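You operate a simulated robot arm through the tools that you are given. There is no shell and no other tool.

Carry out the task below with a simulated robot arm. There is one attempt and no reset: what you move stays moved.

TASK
Gauge the loose cream heel and put it in the tray of its height.
Fine: lift the blue arm back up.

Only the result counts: the job must be done as asked and must still hold three seconds after the hand-in. Knocking over, shifting, dropping, spilling or breaking anything else fails it.

THE ROBOT
A 7-joint arm with a two-finger parallel gripper, fixed in place. Base frame: the origin is at the foot of the arm, x ahead of it, y to its left, z up; the work surface is at about z = 860. Lengths are in mm, angles in rad, forces in N, time in s.
With the tool pointing down near the work surface it reaches from about 300 to 700 mm from the base axis. Its first joint turns from -1.152 to 1.152 rad. Payload 1.57 kg.
The TCP is the grasp point between the finger pads, 30 mm short of the fingertips. In the tool frame z runs along the fingers and y along their closing line. Largest opening 110 mm; finger width 24, thickness 12; the body of the gripper, 48 by 112 mm, starts 78 mm behind the TCP.
Orientation is told as [roll, pitch, yaw] about the base's x, y, z axes, in that order, counted from this pose: with the fingers straight down and closing along the base's y, the tool's x points along the base's -x, its y along +y and its z along -z.

THE INTERFACE
- The arm moves only by the tool jog_arm. Its argument "rows" is a list of rows, each an object of numbers (a shift or turn left out is 0, a gripper value left out holds the last): "dx", "dy", "dz": the shift along the tool's x, y, z in mm; "wx", "wy", "wz": the turn, a rotation vector about the tool's x, y, z in rad; "jaw": the gripper command, from -1 (shut) to 1 (fully open), values between in proportion. In form: [{"dx": .., "dy": .., "dz": .., "wx": .., "wy": .., "wz": .., "jaw": ..}, ...]. A call has 1 to 20 rows; each row is the pose to reach, as a shift and turn from the pose commanded when the call began, along the tool's axes at that moment. A row lasts 0.2 s, in which the tool goes at most 50 mm and 0.15 rad; a call with a longer step from one row to the next is refused whole, and so is a gripper value outside its range. Where a pose cannot be reached the arm comes as near as it can. A force on the tool above 90 N (or 10 N above the force at the start of the call, whichever is more), or a blocked arm, ends the call early, and 0.2 s more pass. Each finger travels about 108 mm/s and halts on what it meets, pressing with about 35 N; the grip force reading is that of the motor and also rises with nothing between the fingers. The clock runs only during rows and for 0.2 s after the last one: add rows that repeat a pose to give the fingers time. The reply holds the time, the measured pose of the TCP, the force on the tool along the base axes, the opening and the grip force, in the units named above and with some noise, with the torque about the TCP (base axes, N m) and any sound that the robot's microphone picked up, and new pictures: "pictures" is both (left out), scene, wrist or none.
- Cameras (640 x 400 px; columns grow to the right, rows downward): "scene" is fixed at [188, -417.6, 1409.2]; the picture's right is [0.65, -0.76, 0.00], its down [-0.40, -0.34, -0.85] and it looks along [0.65, 0.55, -0.52] (base axes); focal length 226 px, centre (320, 200). "wrist" rides on the gripper at [70, 16, -141] in the tool frame; the picture's right is [-0.23, 0.97, 0.00], its down [-0.86, -0.20, -0.48] and it looks along [-0.47, -0.11, 0.88] (tool axes); focal length 222 px, centre (320, 200). There is no depth. A picture from a camera that has moved, and an enlarged one, comes with that camera's place and axes in the base frame and with its lens. The place of the scene camera against the robot may be out by one fixed shift of up to 25 mm in any direction.
- zoom(camera, box): a new picture of the part [left, top, right, bottom] of that camera's present view, enlarged. No time passes.
- finish_job(): hands the job in; it is judged then, once.

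Places have to be worked out from the pictures, the camera data and where the tool is seen. Open the gripper and draw the arm clear of the work before you hand the job in, unless the task says otherwise.

The tools are called after "Request:" as a command line: name --argument value ..., lists and objects as JSON in quotes. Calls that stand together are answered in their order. jog_arm: Moves the arm, as the interface text tells. Its arguments: {"type":"object","properties":{"rows":{"type":"array"},"pictures":{"type":"string","enum":["both","scene","wrist","none"]}},"required":["rows"]} The other tools are called the same way: zoom (camera, box) takes an enlarged picture of a part of a camera's view; finish_job () hands the job in.

At the start:

```text
clock: 0.0
tcp_pos: [360.1, -58.3, 1298.8]
tcp_rot: [0.001, 0.001, -0.001]
ft_force: [-0.7, 0.7, -0.1]
torque: [-0.02, 0.02, 0.01]
width: 110.2
finger_force: 0.1
```

scene: 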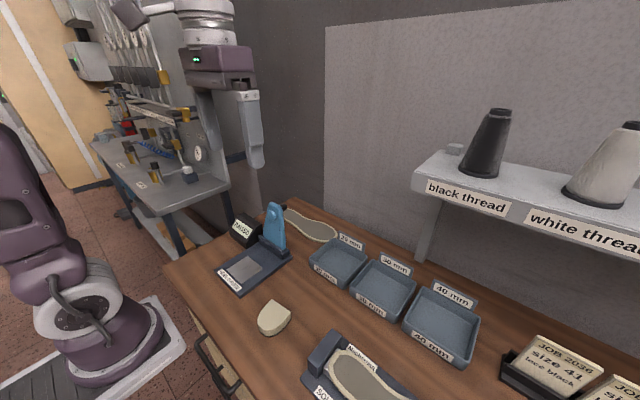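
wrist: 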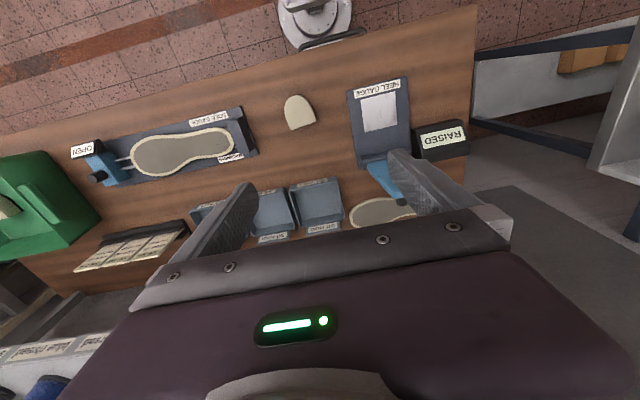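

I'll look closer at the gauge, the heel and the trays before moving.

Request:
zoom --camera "scene" --box '[200, 190, 360, 300]'

Request:
zoom --camera "scene" --box '[220, 220, 500, 400]'

Request:
zoom --camera "wrist" --box '[260, 60, 480, 240]'

```text
3.64 times, centred on (280, 245) of scene
camera zoom: at [188.0, -417.6, 1409.2], right [0.65, -0.76, 0.0], down [-0.4, -0.34, -0.85], along [0.65, 0.55, -0.52], focal length 823 px, centre (466, 36)
```

zoom: 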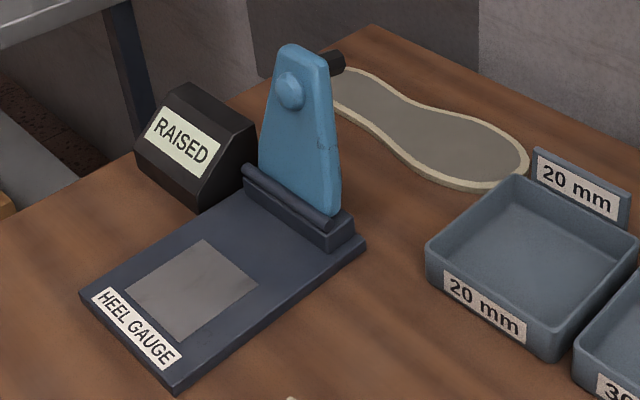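

```text
2.22 times, centred on (360, 310) of scene
camera zoom: at [188.0, -417.6, 1409.2], right [0.65, -0.76, 0.0], down [-0.4, -0.34, -0.85], along [0.65, 0.55, -0.52], focal length 503 px, centre (231, -44)
```

zoom: 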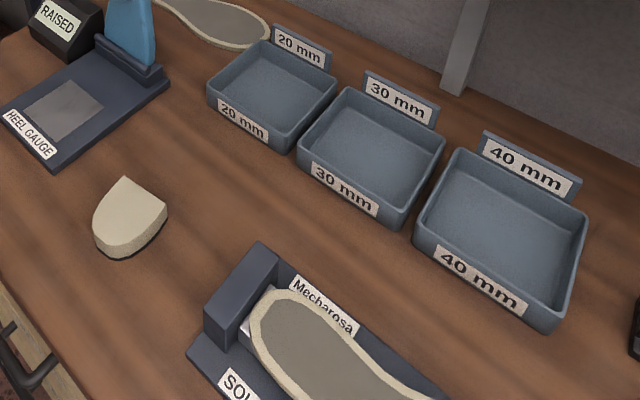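

```text
2.22 times, centred on (370, 150) of wrist
camera zoom: at [291.1, -42.6, 1440.2], right [0.23, 0.97, 0.0], down [0.86, -0.2, 0.48], along [0.47, -0.11, -0.88], focal length 494 px, centre (209, 311)
```

zoom: 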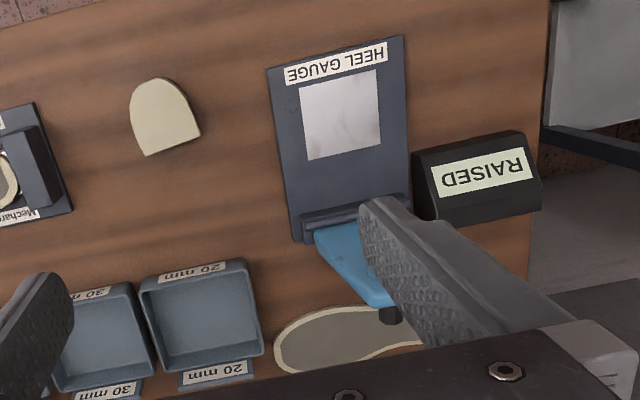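

The heel appears to lie near (350, -103), its width roughly along y and turned about 0.1 rad. The gauge pad is near (391, 78) and the hinge is at larger x. I'll descend above the heel with the gripper open and look again.

Request:
jog_arm --rows '[{"dx": 1, "dy": -7, "dz": 45, "wz": -0.02, "jaw": 1}, {"dx": 2, "dy": -15, "dz": 90, "wz": -0.05}, {"dx": 4, "dy": -23, "dz": 135, "wz": -0.08}, {"dx": 5, "dy": -32, "dz": 180, "wz": -0.11}, {"dx": 7, "dy": -40, "dz": 220, "wz": -0.11}, {"dx": 8, "dy": -45, "dz": 250, "wz": -0.11}, {"dx": 8, "dy": -45, "dz": 250, "wz": -0.11}]'

```text
clock: 1.6
tcp_pos: [351.0, -104.3, 1050.4]
tcp_rot: [0.0, -0.001, 0.11]
ft_force: [-0.5, 0.0, 0.8]
torque: [0.04, 0.01, -0.03]
width: 109.9
finger_force: 0.1
camera wrist: at [279.6, -95.4, 1189.0], right [0.12, 0.99, 0.0], down [0.87, -0.1, 0.48], along [0.47, -0.06, -0.88], focal length 222 px, centre (320, 200)
```

scene: 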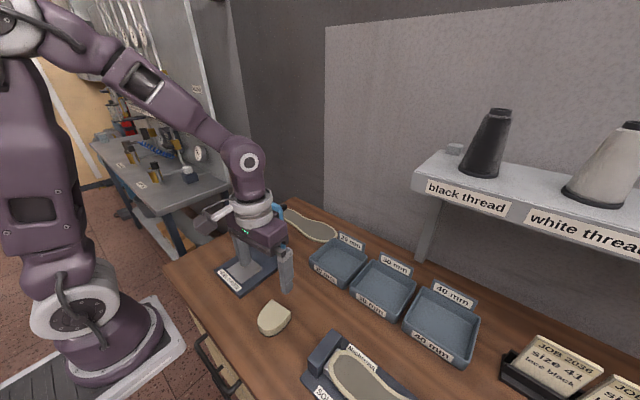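
wrist: 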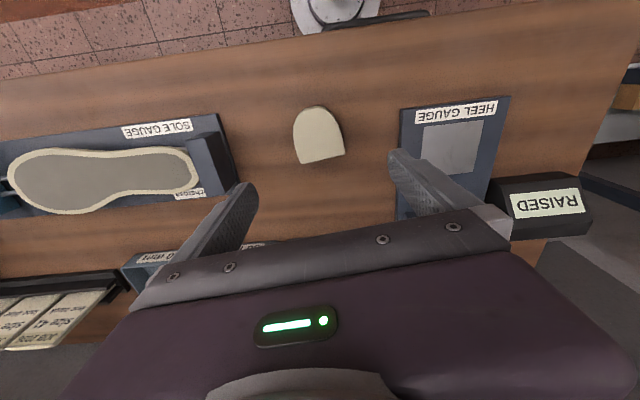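

The heel sits between the fingers. I'll zoom in to refine its outline and angle.

Request:
zoom --camera "wrist" --box '[260, 90, 380, 180]'

Request:
zoom --camera "scene" --box '[220, 270, 340, 350]'

Request:
zoom --camera "wrist" --box '[380, 80, 620, 260]'

```text
4.44 times, centred on (320, 135) of wrist
camera zoom: at [279.6, -95.4, 1189.0], right [0.12, 0.99, 0.0], down [0.87, -0.1, 0.48], along [0.47, -0.06, -0.88], focal length 987 px, centre (320, 489)
```

zoom: 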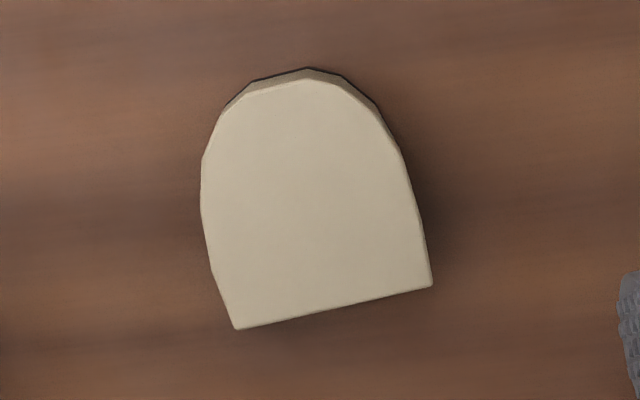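

```text
5.00 times, centred on (280, 310) of scene
camera zoom: at [188.0, -417.6, 1409.2], right [0.65, -0.76, 0.0], down [-0.4, -0.34, -0.85], along [0.65, 0.55, -0.52], focal length 1132 px, centre (520, -350)
```

zoom: 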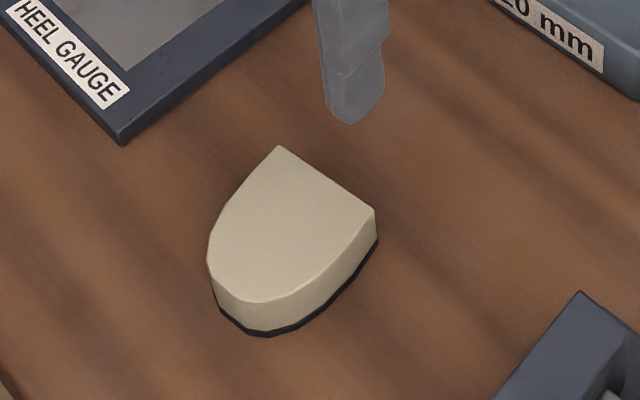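

```text
2.22 times, centred on (500, 170) of wrist
camera zoom: at [279.6, -95.4, 1189.0], right [0.12, 0.99, 0.0], down [0.87, -0.1, 0.48], along [0.47, -0.06, -0.88], focal length 494 px, centre (-80, 267)
```

zoom: 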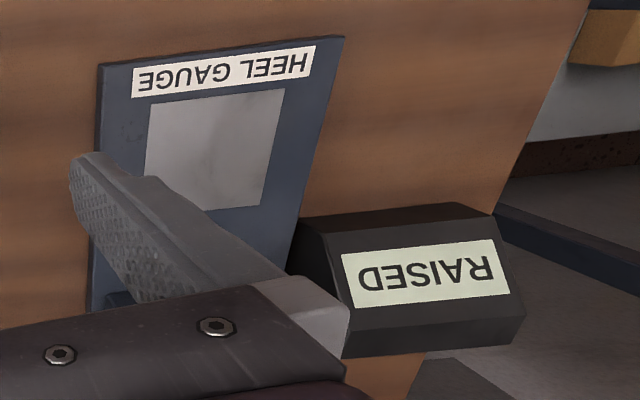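

Refined: the heel's mid-section is at about (351, -107), 64 mm wide, yaw 0.11. Now I'll go down to TCP z≈894, close the fingers and hold.

Request:
jog_arm --rows '[{"dy": -3.5, "dz": 40, "jaw": 1}, {"dy": -3.5, "dz": 80}, {"dy": -3.5, "dz": 120}, {"dy": -3.5, "dz": 145}, {"dy": -3.5, "dz": 155.5}, {"dy": -3.5, "dz": 155.5}, {"dy": -3.5, "dz": 155.5, "jaw": 0.4}, {"dy": -3.5, "dz": 155.5, "jaw": 0.2}, {"dy": -3.5, "dz": 155.5, "jaw": -0.2}, {"dy": -3.5, "dz": 155.5, "jaw": -0.2}, {"dy": -3.5, "dz": 155.5, "jaw": -0.2}]'

```text
clock: 4.0
tcp_pos: [353.6, -108.0, 892.9]
tcp_rot: [0.0, 0.001, 0.11]
ft_force: [0.1, 0.7, -0.3]
torque: [-0.01, 0.02, 0.02]
width: 65.2
finger_force: 35.0
camera wrist: at [282.0, -99.3, 1034.2], right [0.12, 0.99, 0.0], down [0.87, -0.1, 0.48], along [0.48, -0.06, -0.88], focal length 222 px, centre (320, 200)
```

scene: 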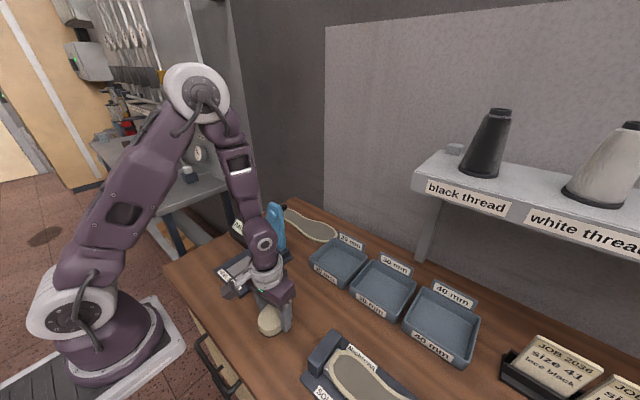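
wrist: 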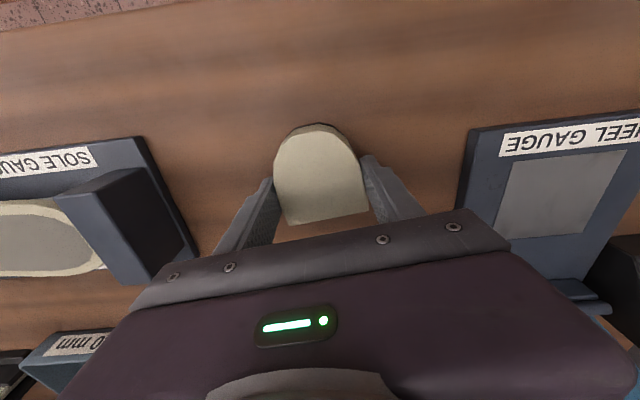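

The heel is held at 65 mm width. I'll lift it, straighten the yaw and carry it over the gauge pad, staying well above the plate.

Request:
jog_arm --rows '[{"dz": -15}, {"dz": -40}, {"dz": -70}, {"dz": -100}, {"dx": -10, "dy": 28, "dz": -100, "wz": 0.02}, {"dx": -21, "dy": 58, "dz": -100, "wz": 0.04}, {"dx": -32, "dy": 90, "dz": -100, "wz": 0.06}, {"dx": -43, "dy": 120, "dz": -100, "wz": 0.08}, {"dx": -54, "dy": 150, "dz": -100, "wz": 0.1}, {"dx": -62, "dy": 172, "dz": -100, "wz": 0.11}, {"dx": -64.6, "dy": 180, "dz": -100, "wz": 0.11}, {"dx": -64.6, "dy": 180, "dz": -100, "wz": 0.11}]'

```text
clock: 6.6
tcp_pos: [398.6, 78.8, 996.0]
tcp_rot: [0.0, -0.001, -0.001]
ft_force: [-0.5, 0.9, 0.3]
torque: [0.0, 0.01, 0.01]
width: 44.2
finger_force: 0.1
camera wrist: at [328.2, 94.7, 1136.5], right [0.23, 0.97, 0.0], down [0.85, -0.2, 0.48], along [0.47, -0.11, -0.88], focal length 222 px, centre (320, 200)
```

scene: 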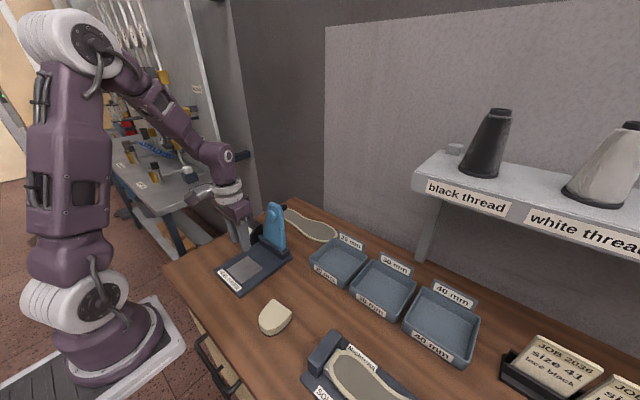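
wrist: 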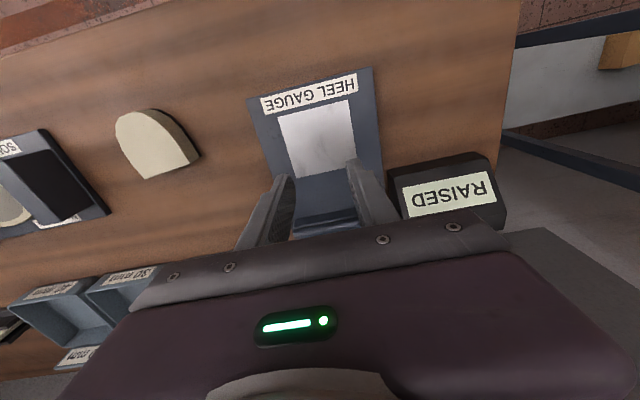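

The heel slipped out at the start of the lift; the jaws are at 44 mm and empty. I'll look at the heel from both cameras.

Request:
zoom --camera "wrist" --box '[90, 90, 230, 190]'

Request:
zoom --camera "scene" --box '[235, 285, 315, 345]'

Request:
zoom --camera "scene" --box '[205, 190, 325, 300]'

```text
4.00 times, centred on (160, 140) of wrist
camera zoom: at [328.2, 94.7, 1136.5], right [0.23, 0.97, 0.0], down [0.85, -0.2, 0.48], along [0.47, -0.11, -0.88], focal length 888 px, centre (960, 440)
```

zoom: 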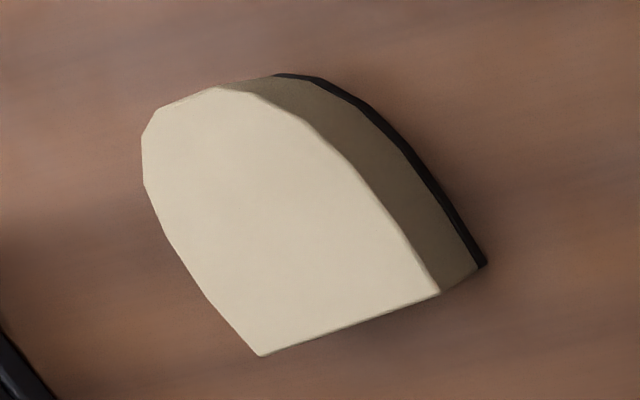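

```text
6.67 times, centred on (275, 315) of scene
camera zoom: at [188.0, -417.6, 1409.2], right [0.65, -0.76, 0.0], down [-0.4, -0.34, -0.85], along [0.65, 0.55, -0.52], focal length 1509 px, centre (620, -567)
```

zoom: 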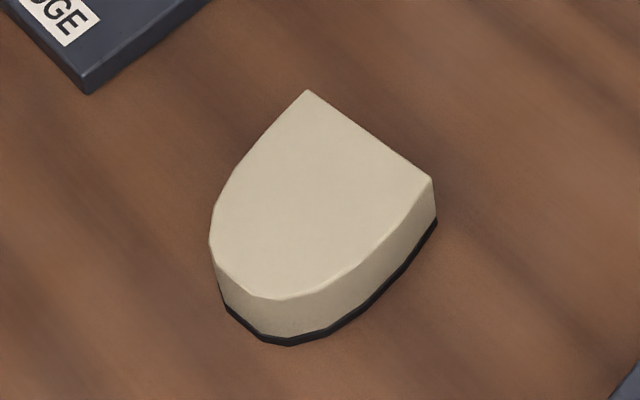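

```text
3.64 times, centred on (265, 245) of scene
camera zoom: at [188.0, -417.6, 1409.2], right [0.65, -0.76, 0.0], down [-0.4, -0.34, -0.85], along [0.65, 0.55, -0.52], focal length 823 px, centre (520, 36)
```

zoom: 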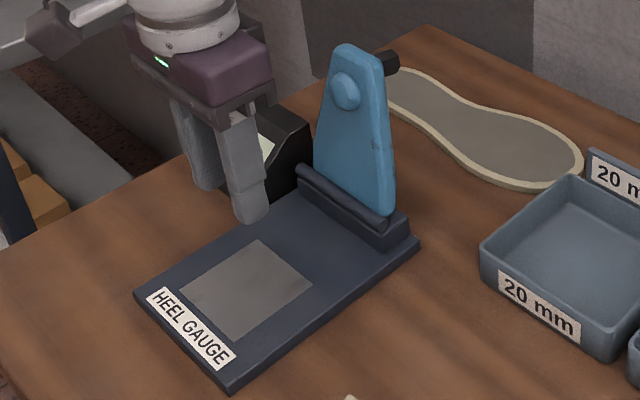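

The heel is upright and moved about 5 mm in +x, so it was squeezed off its tapering sides. I'll grip it lengthwise instead, with the flat face against the round tip. First I go back above it with the hand turned about 90°.

Request:
jog_arm --rows '[{"dx": 4, "dy": -15, "dz": -10, "wz": -0.138, "jaw": 1}, {"dx": 8, "dy": -30, "dz": -20, "wz": -0.276}, {"dx": 12, "dy": -45, "dz": -30, "wz": -0.414}, {"dx": 17, "dy": -60, "dz": -40, "wz": -0.552}, {"dx": 21, "dy": -75, "dz": -50, "wz": -0.69}, {"dx": 25, "dy": -90, "dz": -54, "wz": -0.828}, {"dx": 30, "dy": -105, "dz": -54, "wz": -0.966}, {"dx": 34, "dy": -120, "dz": -54, "wz": -1.104}, {"dx": 38, "dy": -135, "dz": -54, "wz": -1.242}, {"dx": 42, "dy": -150, "dz": -54, "wz": -1.38}, {"dx": 46, "dy": -165, "dz": -54, "wz": -1.52}, {"dx": 50.6, "dy": -181.8, "dz": -54, "wz": -1.66}, {"dx": 50.6, "dy": -181.8, "dz": -54, "wz": -1.66}]'

```text
clock: 9.4
tcp_pos: [346.7, -103.7, 1046.2]
tcp_rot: [0.001, 0.002, 1.661]
ft_force: [-0.3, 0.5, -0.4]
torque: [0.01, 0.02, -0.02]
width: 110.1
finger_force: 0.1
camera wrist: at [337.4, -174.4, 1187.5], right [-0.99, 0.14, 0.0], down [0.12, 0.87, 0.48], along [0.07, 0.47, -0.88], focal length 222 px, centre (320, 200)
```

scene: 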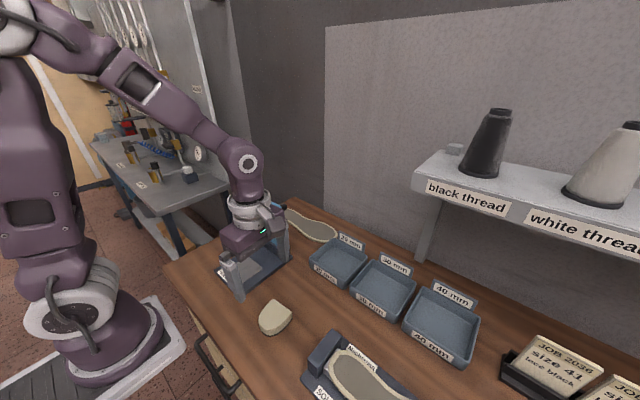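
wrist: 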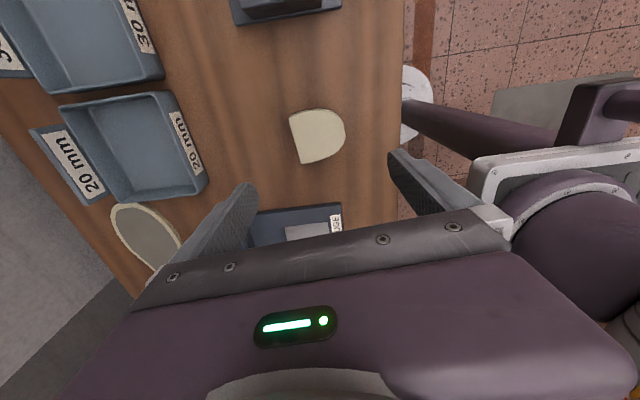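

The hand turned freely. I'll zoom on the heel for its exact place and angle, and on the tray in view.

Request:
zoom --camera "wrist" --box '[270, 95, 370, 175]'

Request:
zoom --camera "wrist" --box '[0, 0, 240, 220]'

```text
5.00 times, centred on (320, 135) of wrist
camera zoom: at [337.4, -174.4, 1187.5], right [-0.99, 0.14, 0.0], down [0.12, 0.87, 0.48], along [0.07, 0.47, -0.88], focal length 1111 px, centre (320, 525)
```

zoom: 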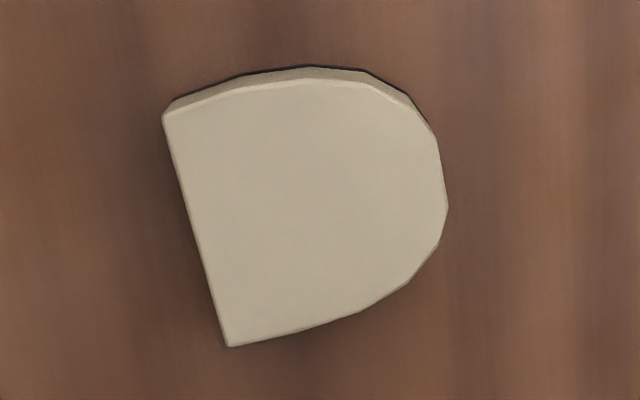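

```text
1.82 times, centred on (120, 110) of wrist
camera zoom: at [337.4, -174.4, 1187.5], right [-0.99, 0.14, 0.0], down [0.12, 0.87, 0.48], along [0.07, 0.47, -0.88], focal length 404 px, centre (684, 364)
```

zoom: 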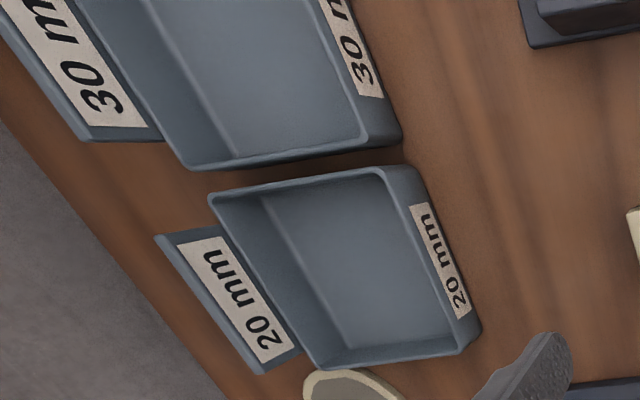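

The heel's flat face and an 18 mm tip facet are parallel, 66 mm apart and centred at about (348, -110). I'll descend there, close fully, and lift only a few mm to test the hold.

Request:
jog_arm --rows '[{"dx": 6.8, "dy": -1.1, "dz": 40, "jaw": 1}, {"dx": 6.8, "dy": -1.1, "dz": 80}, {"dx": 6.8, "dy": -1.1, "dz": 120}, {"dx": 6.8, "dy": -1.1, "dz": 145}, {"dx": 6.8, "dy": -1.1, "dz": 154.5}, {"dx": 6.8, "dy": -1.1, "dz": 154.5}, {"dx": 6.8, "dy": -1.1, "dz": 154.5, "jaw": 0.4}, {"dx": 6.8, "dy": -1.1, "dz": 154.5, "jaw": 0.2}, {"dx": 6.8, "dy": -1.1, "dz": 154.5, "jaw": -1}, {"dx": 6.8, "dy": -1.1, "dz": 154.5, "jaw": -1}, {"dx": 6.8, "dy": -1.1, "dz": 154.5, "jaw": -1}]'

Request:
jog_arm --rows '[{"dz": -1}, {"dz": -2}, {"dz": -3}, {"dz": -5}, {"dz": -7}, {"dz": -10}, {"dz": -10}]'

```text
clock: 11.8
tcp_pos: [348.6, -109.0, 893.2]
tcp_rot: [0.001, 0.0, 1.659]
ft_force: [-0.2, 0.2, 0.6]
torque: [0.01, 0.0, 0.0]
width: 67.4
finger_force: 34.9
camera wrist: at [339.5, -180.9, 1034.3], right [-0.99, 0.14, 0.0], down [0.12, 0.87, 0.48], along [0.07, 0.47, -0.88], focal length 222 px, centre (320, 200)
```

scene: 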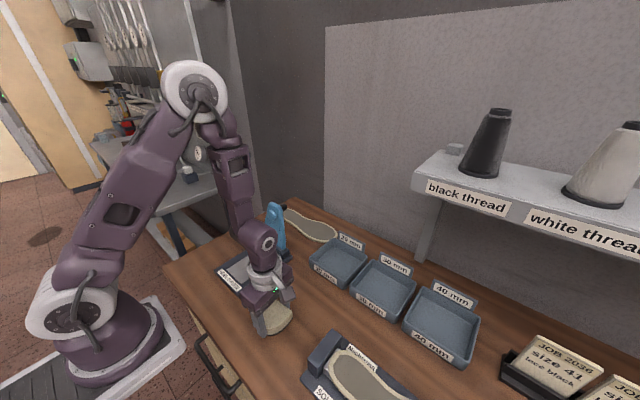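
wrist: 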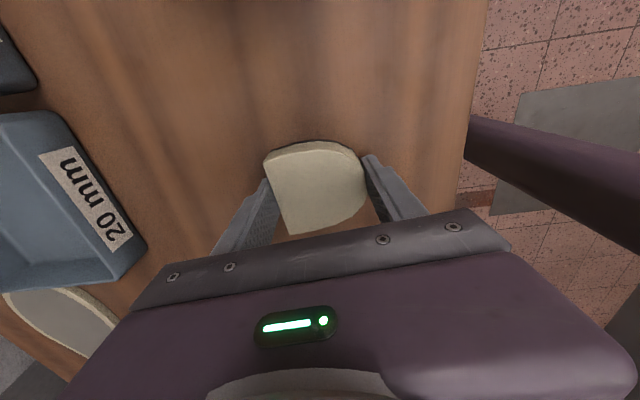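

```text
clock: 13.4
tcp_pos: [348.2, -108.2, 903.8]
tcp_rot: [-0.001, 0.0, 1.66]
ft_force: [0.0, 0.1, 0.0]
torque: [-0.03, -0.03, 0.01]
width: 67.4
finger_force: 35.2
camera wrist: at [339.4, -180.5, 1044.2], right [-0.99, 0.14, 0.0], down [0.12, 0.87, 0.48], along [0.07, 0.47, -0.88], focal length 222 px, centre (320, 200)
```

scene: 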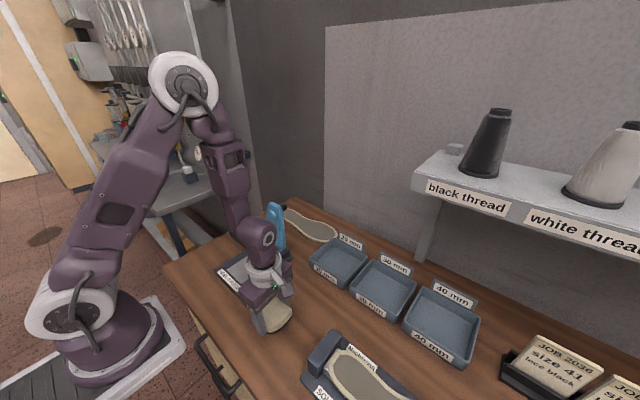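
wrist: 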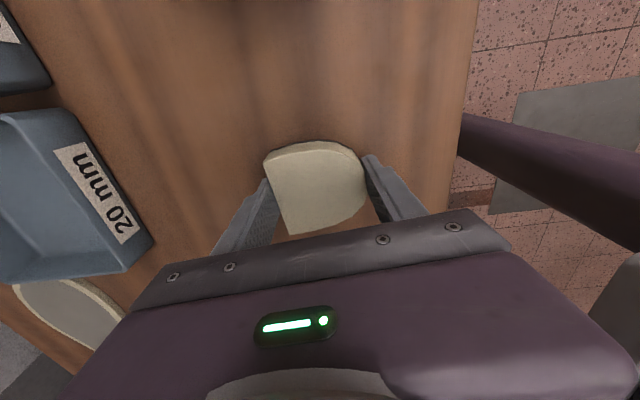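

It holds (67.4 mm, heel moving with the hand). I'll raise it another 60 mm and carry it gently over the gauge pad, squaring the yaw.

Request:
jog_arm --rows '[{"dz": -8}, {"dz": -20}, {"dz": -35}, {"dz": -50}, {"dz": -60}, {"dx": -8, "dy": -2.6, "dz": -60, "wz": 0.0}, {"dx": -25, "dy": -8.1, "dz": -60, "wz": 0.01}, {"dx": -48, "dy": -15.6, "dz": -60, "wz": 0.03}, {"dx": -73, "dy": -23.7, "dz": -60, "wz": 0.045}, {"dx": -98, "dy": -31.8, "dz": -60, "wz": 0.06}, {"dx": -123, "dy": -40, "dz": -60, "wz": 0.075}, {"dx": -148, "dy": -48, "dz": -60, "wz": 0.09}, {"dx": -168, "dy": -54.5, "dz": -60, "wz": 0.09}, {"dx": -179, "dy": -58.2, "dz": -60, "wz": 0.09}, {"dx": -182.9, "dy": -59.4, "dz": -60, "wz": 0.09}, {"dx": -182.9, "dy": -59.4, "dz": -60, "wz": 0.09}]'

```text
clock: 16.8
tcp_pos: [390.5, 77.8, 963.2]
tcp_rot: [0.0, 0.0, 1.569]
ft_force: [0.4, 0.7, -1.4]
torque: [-0.02, 0.0, 0.0]
width: 67.3
finger_force: 34.7
camera wrist: at [375.6, 7.3, 1104.3], right [-0.97, 0.23, 0.0], down [0.2, 0.85, 0.48], along [0.11, 0.47, -0.88], focal length 222 px, centre (320, 200)
```

scene: 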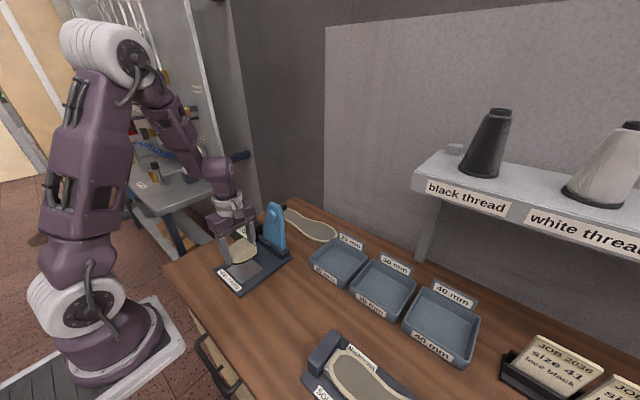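
wrist: 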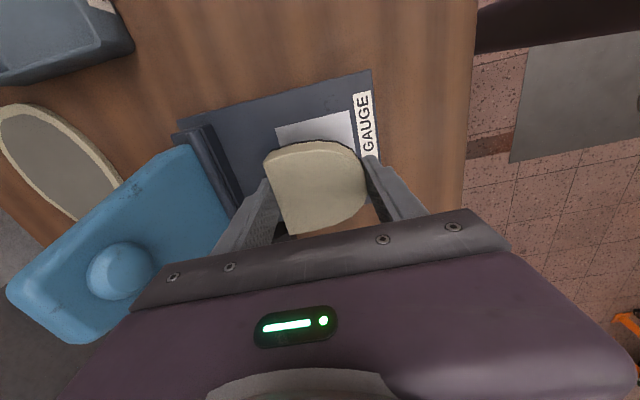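

The heel is right over the pad, whose centre I compute as (391, 78). I'll lower to just above the plate and check the force.

Request:
jog_arm --rows '[{"dz": 8}, {"dz": 20}, {"dz": 32}, {"dz": 42}, {"dz": 47}, {"dz": 49}, {"dz": 49}]'

Request:
zoom --camera "scene" --box '[205, 200, 305, 300]'

```text
clock: 18.4
tcp_pos: [391.3, 77.5, 915.5]
tcp_rot: [-0.001, 0.0, 1.571]
ft_force: [-0.4, -0.3, -1.1]
torque: [-0.02, -0.02, -0.01]
width: 67.2
finger_force: 34.5
camera wrist: at [375.0, 8.0, 1055.1], right [-0.97, 0.23, 0.0], down [0.2, 0.85, 0.48], along [0.11, 0.47, -0.88], focal length 222 px, centre (320, 200)
```

scene: 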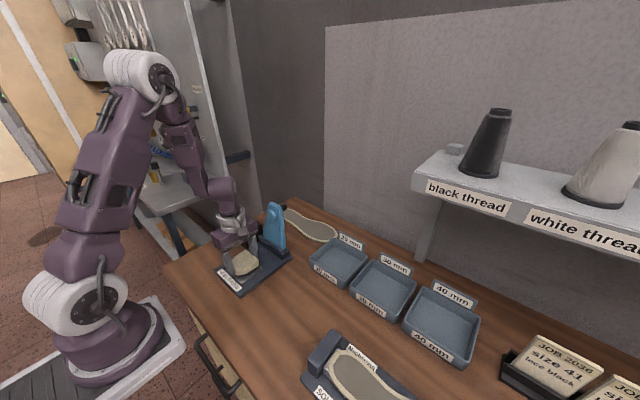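
wrist: 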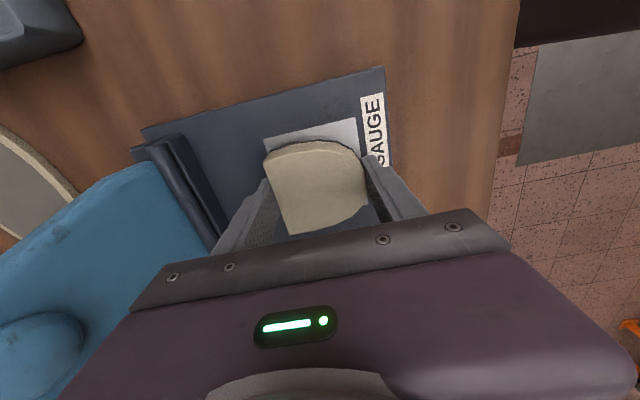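

```text
4.00 times, centred on (255, 250) of scene
camera zoom: at [188.0, -417.6, 1409.2], right [0.65, -0.76, 0.0], down [-0.4, -0.34, -0.85], along [0.65, 0.55, -0.52], focal length 906 px, centre (580, 0)
```

zoom: 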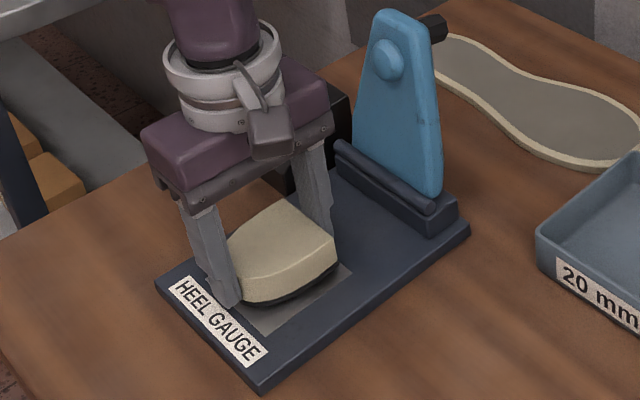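

Still a gap under the heel in the picture. I'll go down a few mm at a time, watching the vertical force.

Request:
jog_arm --rows '[{"dz": 2}, {"dz": 4}, {"dz": 6}, {"dz": 6}]' --pictures "none"

Request:
jog_arm --rows '[{"dz": 1}, {"dz": 2}, {"dz": 2}]' --pictures "none"

```text
clock: 19.4
tcp_pos: [390.6, 76.7, 909.2]
tcp_rot: [0.002, -0.001, 1.573]
ft_force: [0.5, 0.4, -1.1]
torque: [0.01, -0.01, -0.01]
width: 67.3
finger_force: 34.8
```

```text
clock: 20.2
tcp_pos: [391.9, 77.0, 908.1]
tcp_rot: [-0.002, 0.0, 1.569]
ft_force: [-3.3, -4.9, 35.0]
torque: [-0.17, 0.27, 0.01]
width: 67.2
finger_force: 34.9
```

Contact: 35 N upward near TCP z≈907, so the heel is seated on the pad. I'll ease up 1.5 mm, open moderately, and rise straight up.

Request:
jog_arm --rows '[{"dz": -1.2}, {"dz": -1.2}, {"dz": -1.2, "jaw": 0.35}, {"dz": -1.2, "jaw": 0.6}, {"dz": -1.2, "jaw": 0.6}, {"dz": -10}, {"dz": -35}, {"dz": -70}, {"dz": -110}, {"dz": -150}, {"dz": -170}, {"dz": -170}]'

Request:
zoom --camera "scene" --box '[205, 190, 325, 300]'

Request:
zoom --camera "wrist" --box '[140, 60, 440, 240]'

```text
clock: 22.8
tcp_pos: [392.9, 79.0, 1077.9]
tcp_rot: [0.001, 0.001, 1.571]
ft_force: [0.1, 0.6, -0.7]
torque: [0.0, 0.02, -0.02]
width: 88.1
finger_force: 0.0
camera wrist: at [376.5, 8.5, 1217.5], right [-0.97, 0.23, 0.0], down [0.2, 0.85, 0.48], along [0.11, 0.47, -0.88], focal length 222 px, centre (320, 200)
```

scene: 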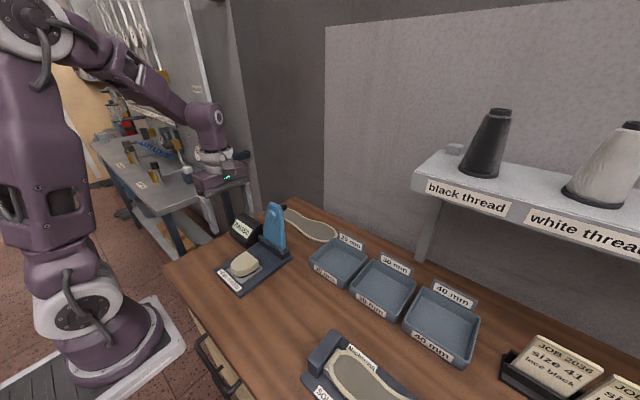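
wrist: 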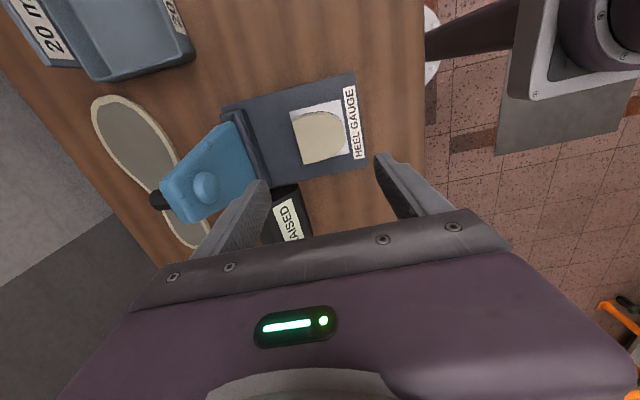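

```text
3.64 times, centred on (265, 245) of scene
camera zoom: at [188.0, -417.6, 1409.2], right [0.65, -0.76, 0.0], down [-0.4, -0.34, -0.85], along [0.65, 0.55, -0.52], focal length 823 px, centre (520, 36)
```

zoom: 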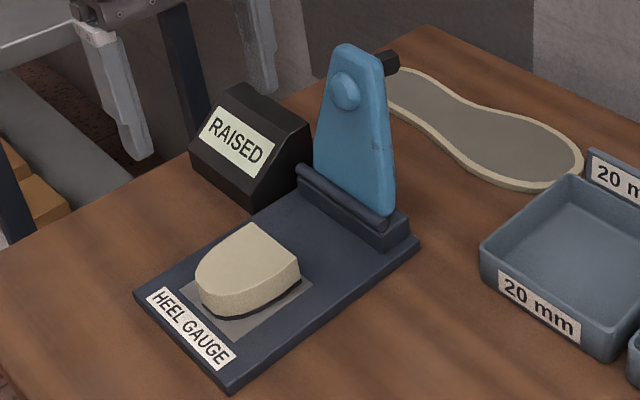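

```text
2.13 times, centred on (290, 150) of wrist
camera zoom: at [376.5, 8.5, 1217.5], right [-0.97, 0.23, 0.0], down [0.2, 0.85, 0.48], along [0.11, 0.47, -0.88], focal length 474 px, centre (384, 307)
```

zoom: 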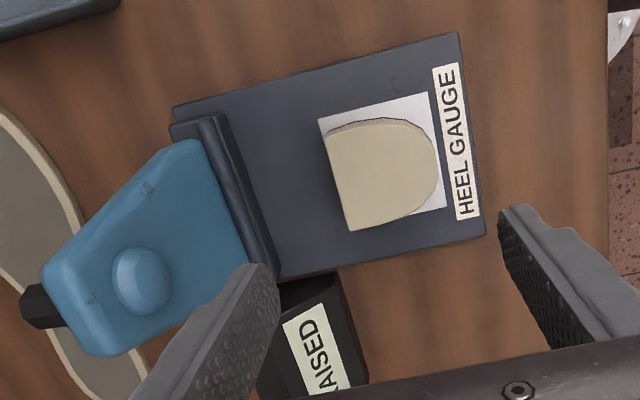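

The heel stands square on the pad and the display reads RAISED. I now need the blue arm's geometry, so I'll turn the hand back to yaw 0, rise, and look down at the arm and its black knob.

Request:
jog_arm --rows '[{"dz": -25, "wz": 0.14}, {"dz": -50, "wz": 0.28}, {"dz": -75, "wz": 0.42}, {"dy": -10, "dz": -82, "wz": 0.56}, {"dy": -20, "dz": -82, "wz": 0.7}, {"dy": -30, "dz": -82, "wz": 0.84}, {"dy": -40, "dz": -82, "wz": 0.98}, {"dy": -50, "dz": -82, "wz": 1.12}, {"dy": -60, "dz": -82, "wz": 1.26}, {"dy": -67, "dz": -82, "wz": 1.4}, {"dy": -67, "dz": -82, "wz": 1.5}, {"dy": -67, "dz": -82, "wz": 1.571}, {"dy": -67, "dz": -82, "wz": 1.571}]'

Request:
zoom --camera "wrist" --box '[240, 60, 420, 240]'

Request:
zoom --camera "scene" --box '[240, 190, 320, 270]'

```text
clock: 25.6
tcp_pos: [458.7, 78.6, 1159.7]
tcp_rot: [0.001, 0.0, -0.002]
ft_force: [-0.2, -0.1, -0.3]
torque: [-0.01, -0.03, 0.0]
width: 87.9
finger_force: 0.1
camera wrist: at [388.9, 94.1, 1298.9], right [0.23, 0.97, 0.0], down [0.85, -0.2, 0.48], along [0.47, -0.11, -0.88], focal length 222 px, centre (320, 200)
```

scene: 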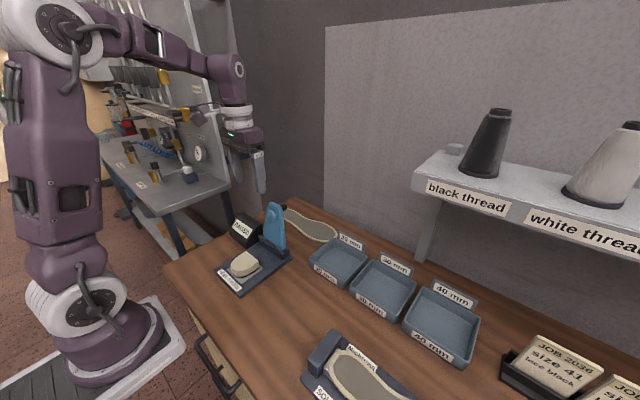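
wrist: 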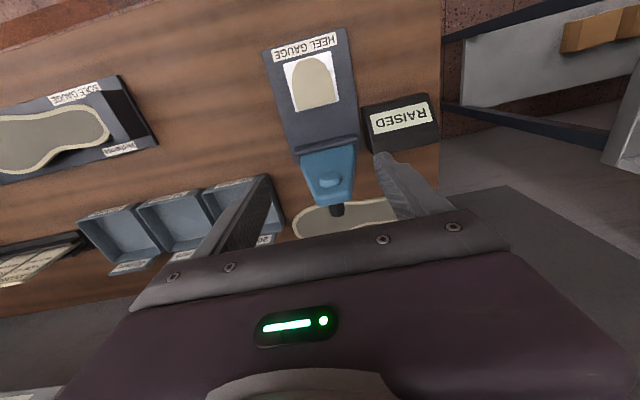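

```text
2.22 times, centred on (330, 150) of wrist
camera zoom: at [388.9, 94.1, 1298.9], right [0.23, 0.97, 0.0], down [0.85, -0.2, 0.48], along [0.47, -0.11, -0.88], focal length 494 px, centre (298, 311)
```

zoom: 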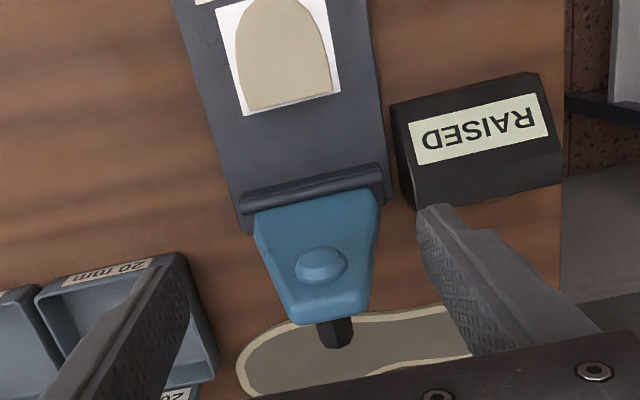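

```text
5.00 times, centred on (280, 230) of scene
camera zoom: at [188.0, -417.6, 1409.2], right [0.65, -0.76, 0.0], down [-0.4, -0.34, -0.85], along [0.65, 0.55, -0.52], focal length 1132 px, centre (520, 50)
```

zoom: 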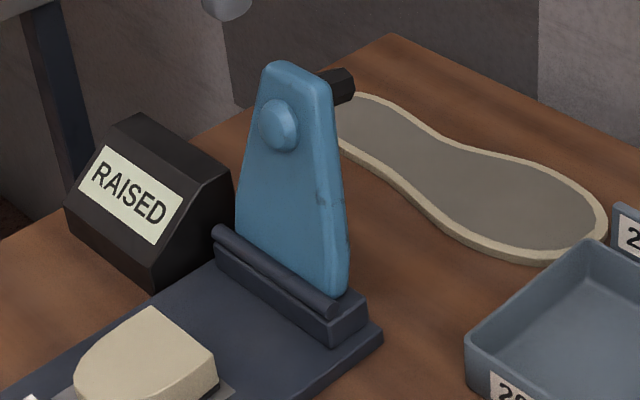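

The arm tilts back with a stud (foot) at about (515, 79, 1005) and a black knob behind its tip near (562, 79, 1018). I'll zoom finer on the hinge and the knob before choosing how to swing it.

Request:
zoom --camera "wrist" --box '[280, 130, 380, 230]'

Request:
zoom --camera "scene" --box '[255, 195, 305, 265]'

```text
4.00 times, centred on (330, 180) of wrist
camera zoom: at [388.9, 94.1, 1298.9], right [0.23, 0.97, 0.0], down [0.85, -0.2, 0.48], along [0.47, -0.11, -0.88], focal length 888 px, centre (280, 280)
```

zoom: 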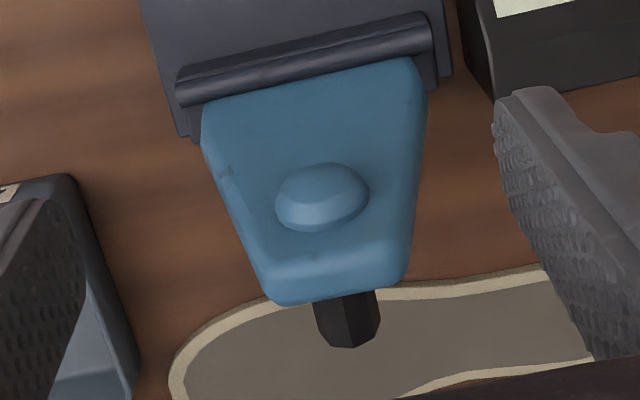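

```text
5.71 times, centred on (280, 230) of scene
camera zoom: at [188.0, -417.6, 1409.2], right [0.65, -0.76, 0.0], down [-0.4, -0.34, -0.85], along [0.65, 0.55, -0.52], focal length 1294 px, centre (549, 29)
```

zoom: 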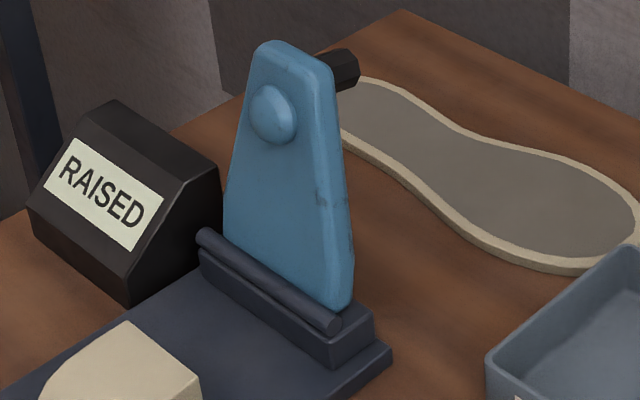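

The knob is about 22 mm across and spans x≈543–569 at y≈79, z≈1017. I'll hover above it with the jaws partly closed along y and verify the alignment.

Request:
jog_arm --rows '[{"dx": -20, "jaw": -0.1}, {"dx": -50}, {"dx": -80}, {"dx": -103}, {"dx": -103, "dz": 30}, {"dx": -103, "dz": 60}, {"dx": -103, "dz": 60}]'

Request:
zoom --camera "wrist" --box '[220, 100, 420, 240]'

Request:
zoom --camera "scene" --box '[230, 160, 330, 260]'

```text
clock: 27.2
tcp_pos: [560.8, 77.3, 1099.3]
tcp_rot: [0.0, 0.001, -0.002]
ft_force: [-0.3, 0.0, -0.5]
torque: [-0.02, -0.02, -0.02]
width: 49.6
finger_force: 0.1
camera wrist: at [491.8, 93.9, 1238.4], right [0.23, 0.97, 0.0], down [0.85, -0.2, 0.48], along [0.47, -0.11, -0.88], focal length 222 px, centre (320, 200)
```

scene: 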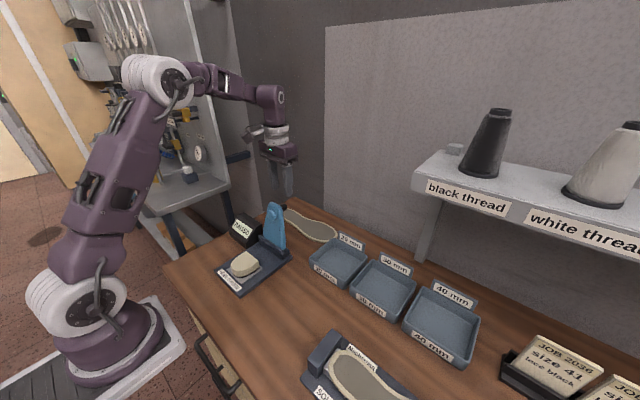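
wrist: 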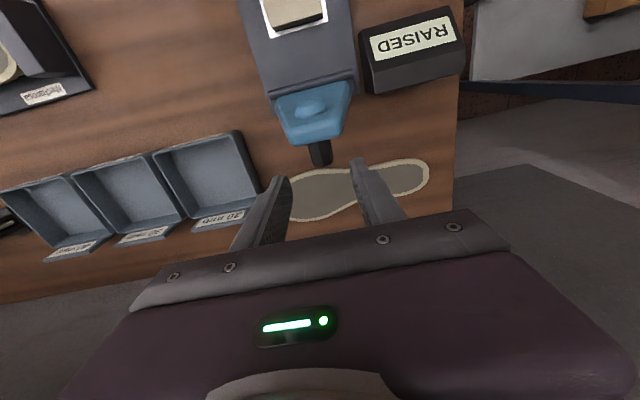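

```text
2.86 times, centred on (320, 170) of wrist
camera zoom: at [491.8, 93.9, 1238.4], right [0.23, 0.97, 0.0], down [0.85, -0.2, 0.48], along [0.47, -0.11, -0.88], focal length 635 px, centre (320, 286)
```

zoom: 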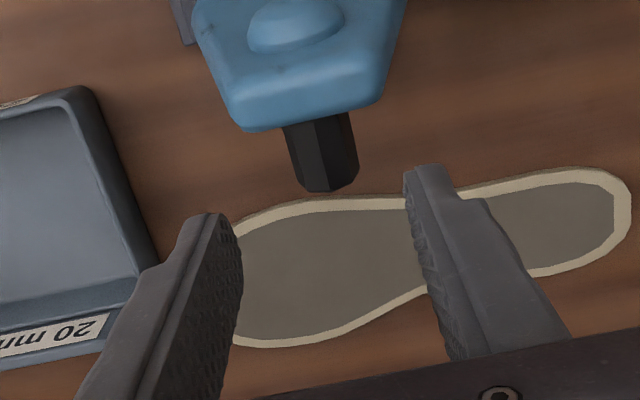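

```text
4.00 times, centred on (280, 210) of scene
camera zoom: at [188.0, -417.6, 1409.2], right [0.65, -0.76, 0.0], down [-0.4, -0.34, -0.85], along [0.65, 0.55, -0.52], focal length 906 px, centre (480, 160)
```

zoom: 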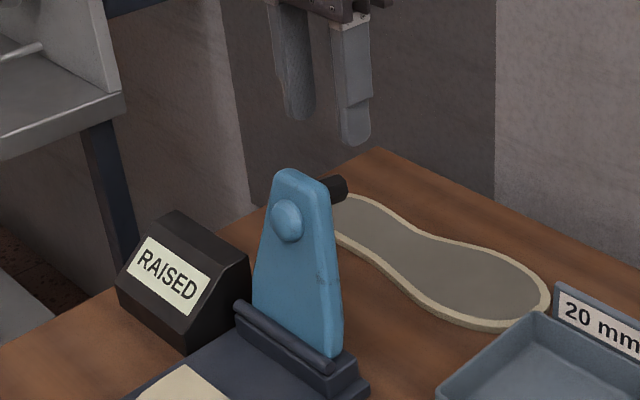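

Triangulating, the knob's end is at x≈571 and its centre at z≈1011, y≈79, so its grip point is about (563, 79, 1011). I'll descend so the fingertips pass just below its centre, then narrow the jaws to about 30 mm and check centring.

Request:
jog_arm --rows '[{"dx": -2, "dy": 1, "dz": 20}, {"dx": -2, "dy": 1, "dz": 40}, {"dx": -2, "dy": 1, "dz": 56}, {"dx": -2, "dy": 1, "dz": 66}, {"dx": -2, "dy": 1, "dz": 66, "jaw": -0.45}, {"dx": -2, "dy": 1, "dz": 66, "jaw": -0.45}]'

Request:
zoom --camera "wrist" --box '[220, 100, 420, 240]'

Request:
zoom --camera "scene" --box '[230, 160, 330, 260]'

```text
clock: 28.6
tcp_pos: [564.6, 78.5, 1032.6]
tcp_rot: [0.0, 0.0, -0.002]
ft_force: [-0.6, 1.0, -0.5]
torque: [-0.04, 0.02, 0.02]
width: 30.2
finger_force: 0.1
camera wrist: at [494.2, 94.7, 1172.9], right [0.23, 0.97, 0.0], down [0.85, -0.2, 0.48], along [0.47, -0.11, -0.88], focal length 222 px, centre (320, 200)
```

scene: 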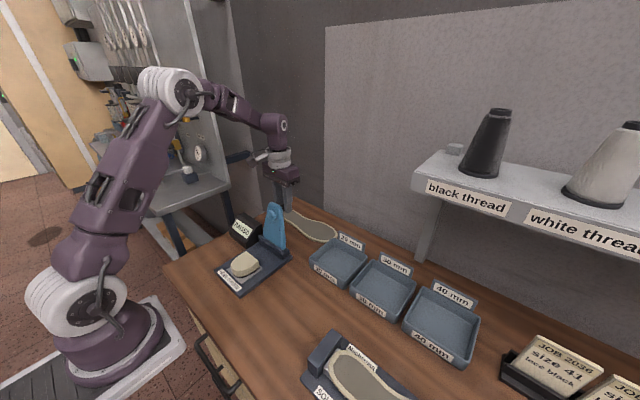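
wrist: 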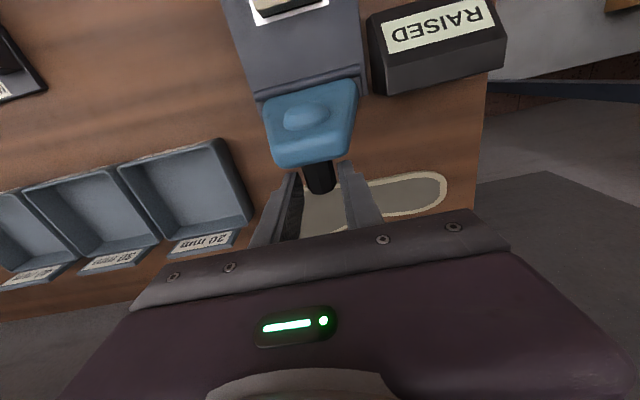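

```text
2.86 times, centred on (320, 170) of wrist
camera zoom: at [494.2, 94.7, 1172.9], right [0.23, 0.97, 0.0], down [0.85, -0.2, 0.48], along [0.47, -0.11, -0.88], focal length 635 px, centre (320, 286)
```

zoom: 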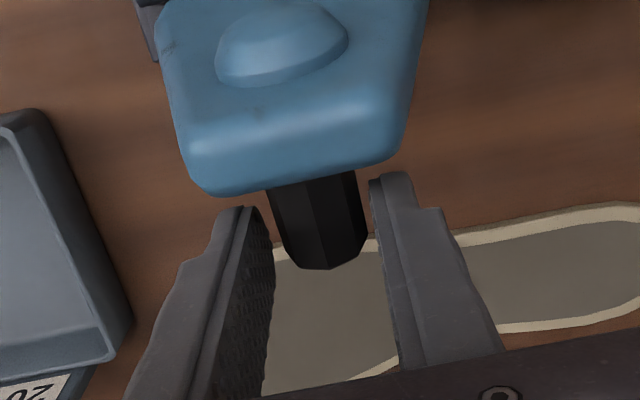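

```text
4.00 times, centred on (280, 210) of scene
camera zoom: at [188.0, -417.6, 1409.2], right [0.65, -0.76, 0.0], down [-0.4, -0.34, -0.85], along [0.65, 0.55, -0.52], focal length 906 px, centre (480, 160)
```

zoom: 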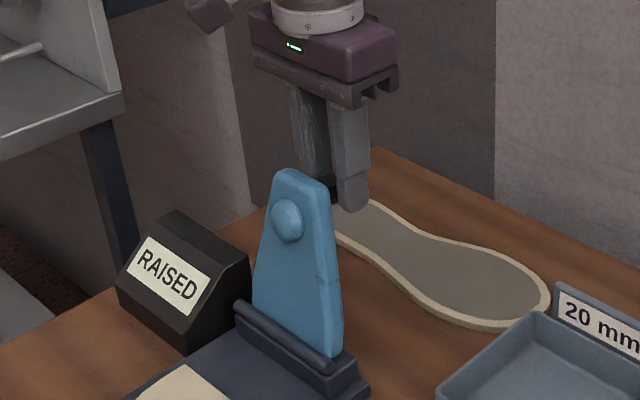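

The knob is centred between the fingers. I'll close on it and read the forces.

Request:
jog_arm --rows '[{"jaw": -0.55}, {"jaw": -0.65}, {"jaw": -0.75}, {"jaw": -0.75}]' --pictures "wrist"

```text
clock: 29.6
tcp_pos: [563.6, 79.8, 1033.0]
tcp_rot: [0.002, 0.0, 0.001]
ft_force: [-0.6, 10.5, -2.5]
torque: [0.16, -0.11, -0.11]
width: 23.2
finger_force: 35.4
camera wrist: at [494.1, 95.6, 1172.9], right [0.23, 0.97, 0.0], down [0.85, -0.2, 0.48], along [0.47, -0.11, -0.88], focal length 222 px, centre (320, 200)
```

wrist: 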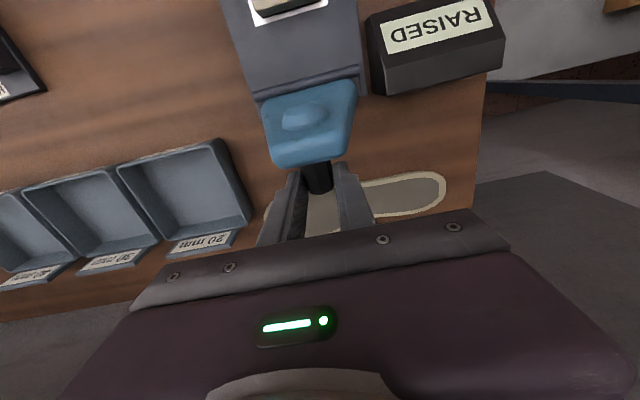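

The jaws hold the knob at 23.2 mm with a slight 10 N side load. I'll ease y by 0.6 mm and begin swinging along an arc around the hinge near (492, 895), checking the forces.

Request:
jog_arm --rows '[{"dy": 0.6}, {"dx": 3.1, "dy": 0.6, "dz": -1.8}, {"dx": 6.2, "dy": 0.6, "dz": -3.6}, {"dx": 10.4, "dy": 0.6, "dz": -5.8}, {"dx": 10.4, "dy": 0.6, "dz": -5.8}]' --pictures "scene"

Request:
zoom --camera "scene" --box '[230, 160, 330, 260]'

```text
clock: 30.8
tcp_pos: [553.4, 80.6, 1038.8]
tcp_rot: [0.0, -0.001, 0.0]
ft_force: [7.5, 15.3, -5.5]
torque: [0.4, -1.21, 0.16]
width: 23.4
finger_force: 35.7
```

scene: 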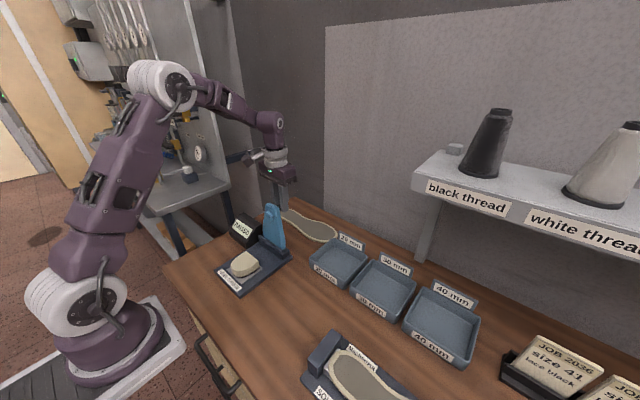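

```text
4.00 times, centred on (280, 210) of scene
camera zoom: at [188.3, -417.1, 1409.3], right [0.65, -0.76, 0.0], down [-0.4, -0.34, -0.85], along [0.65, 0.55, -0.52], focal length 906 px, centre (480, 160)
```

zoom: 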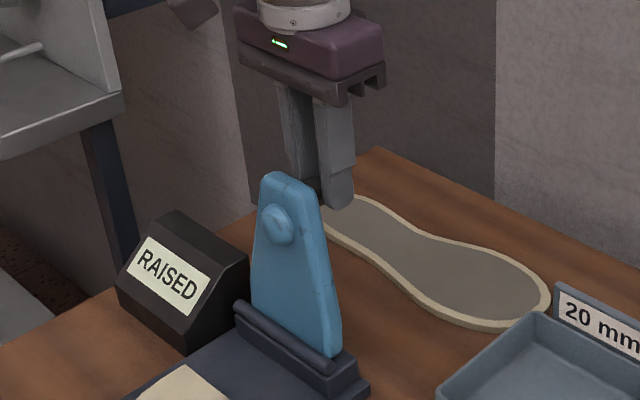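

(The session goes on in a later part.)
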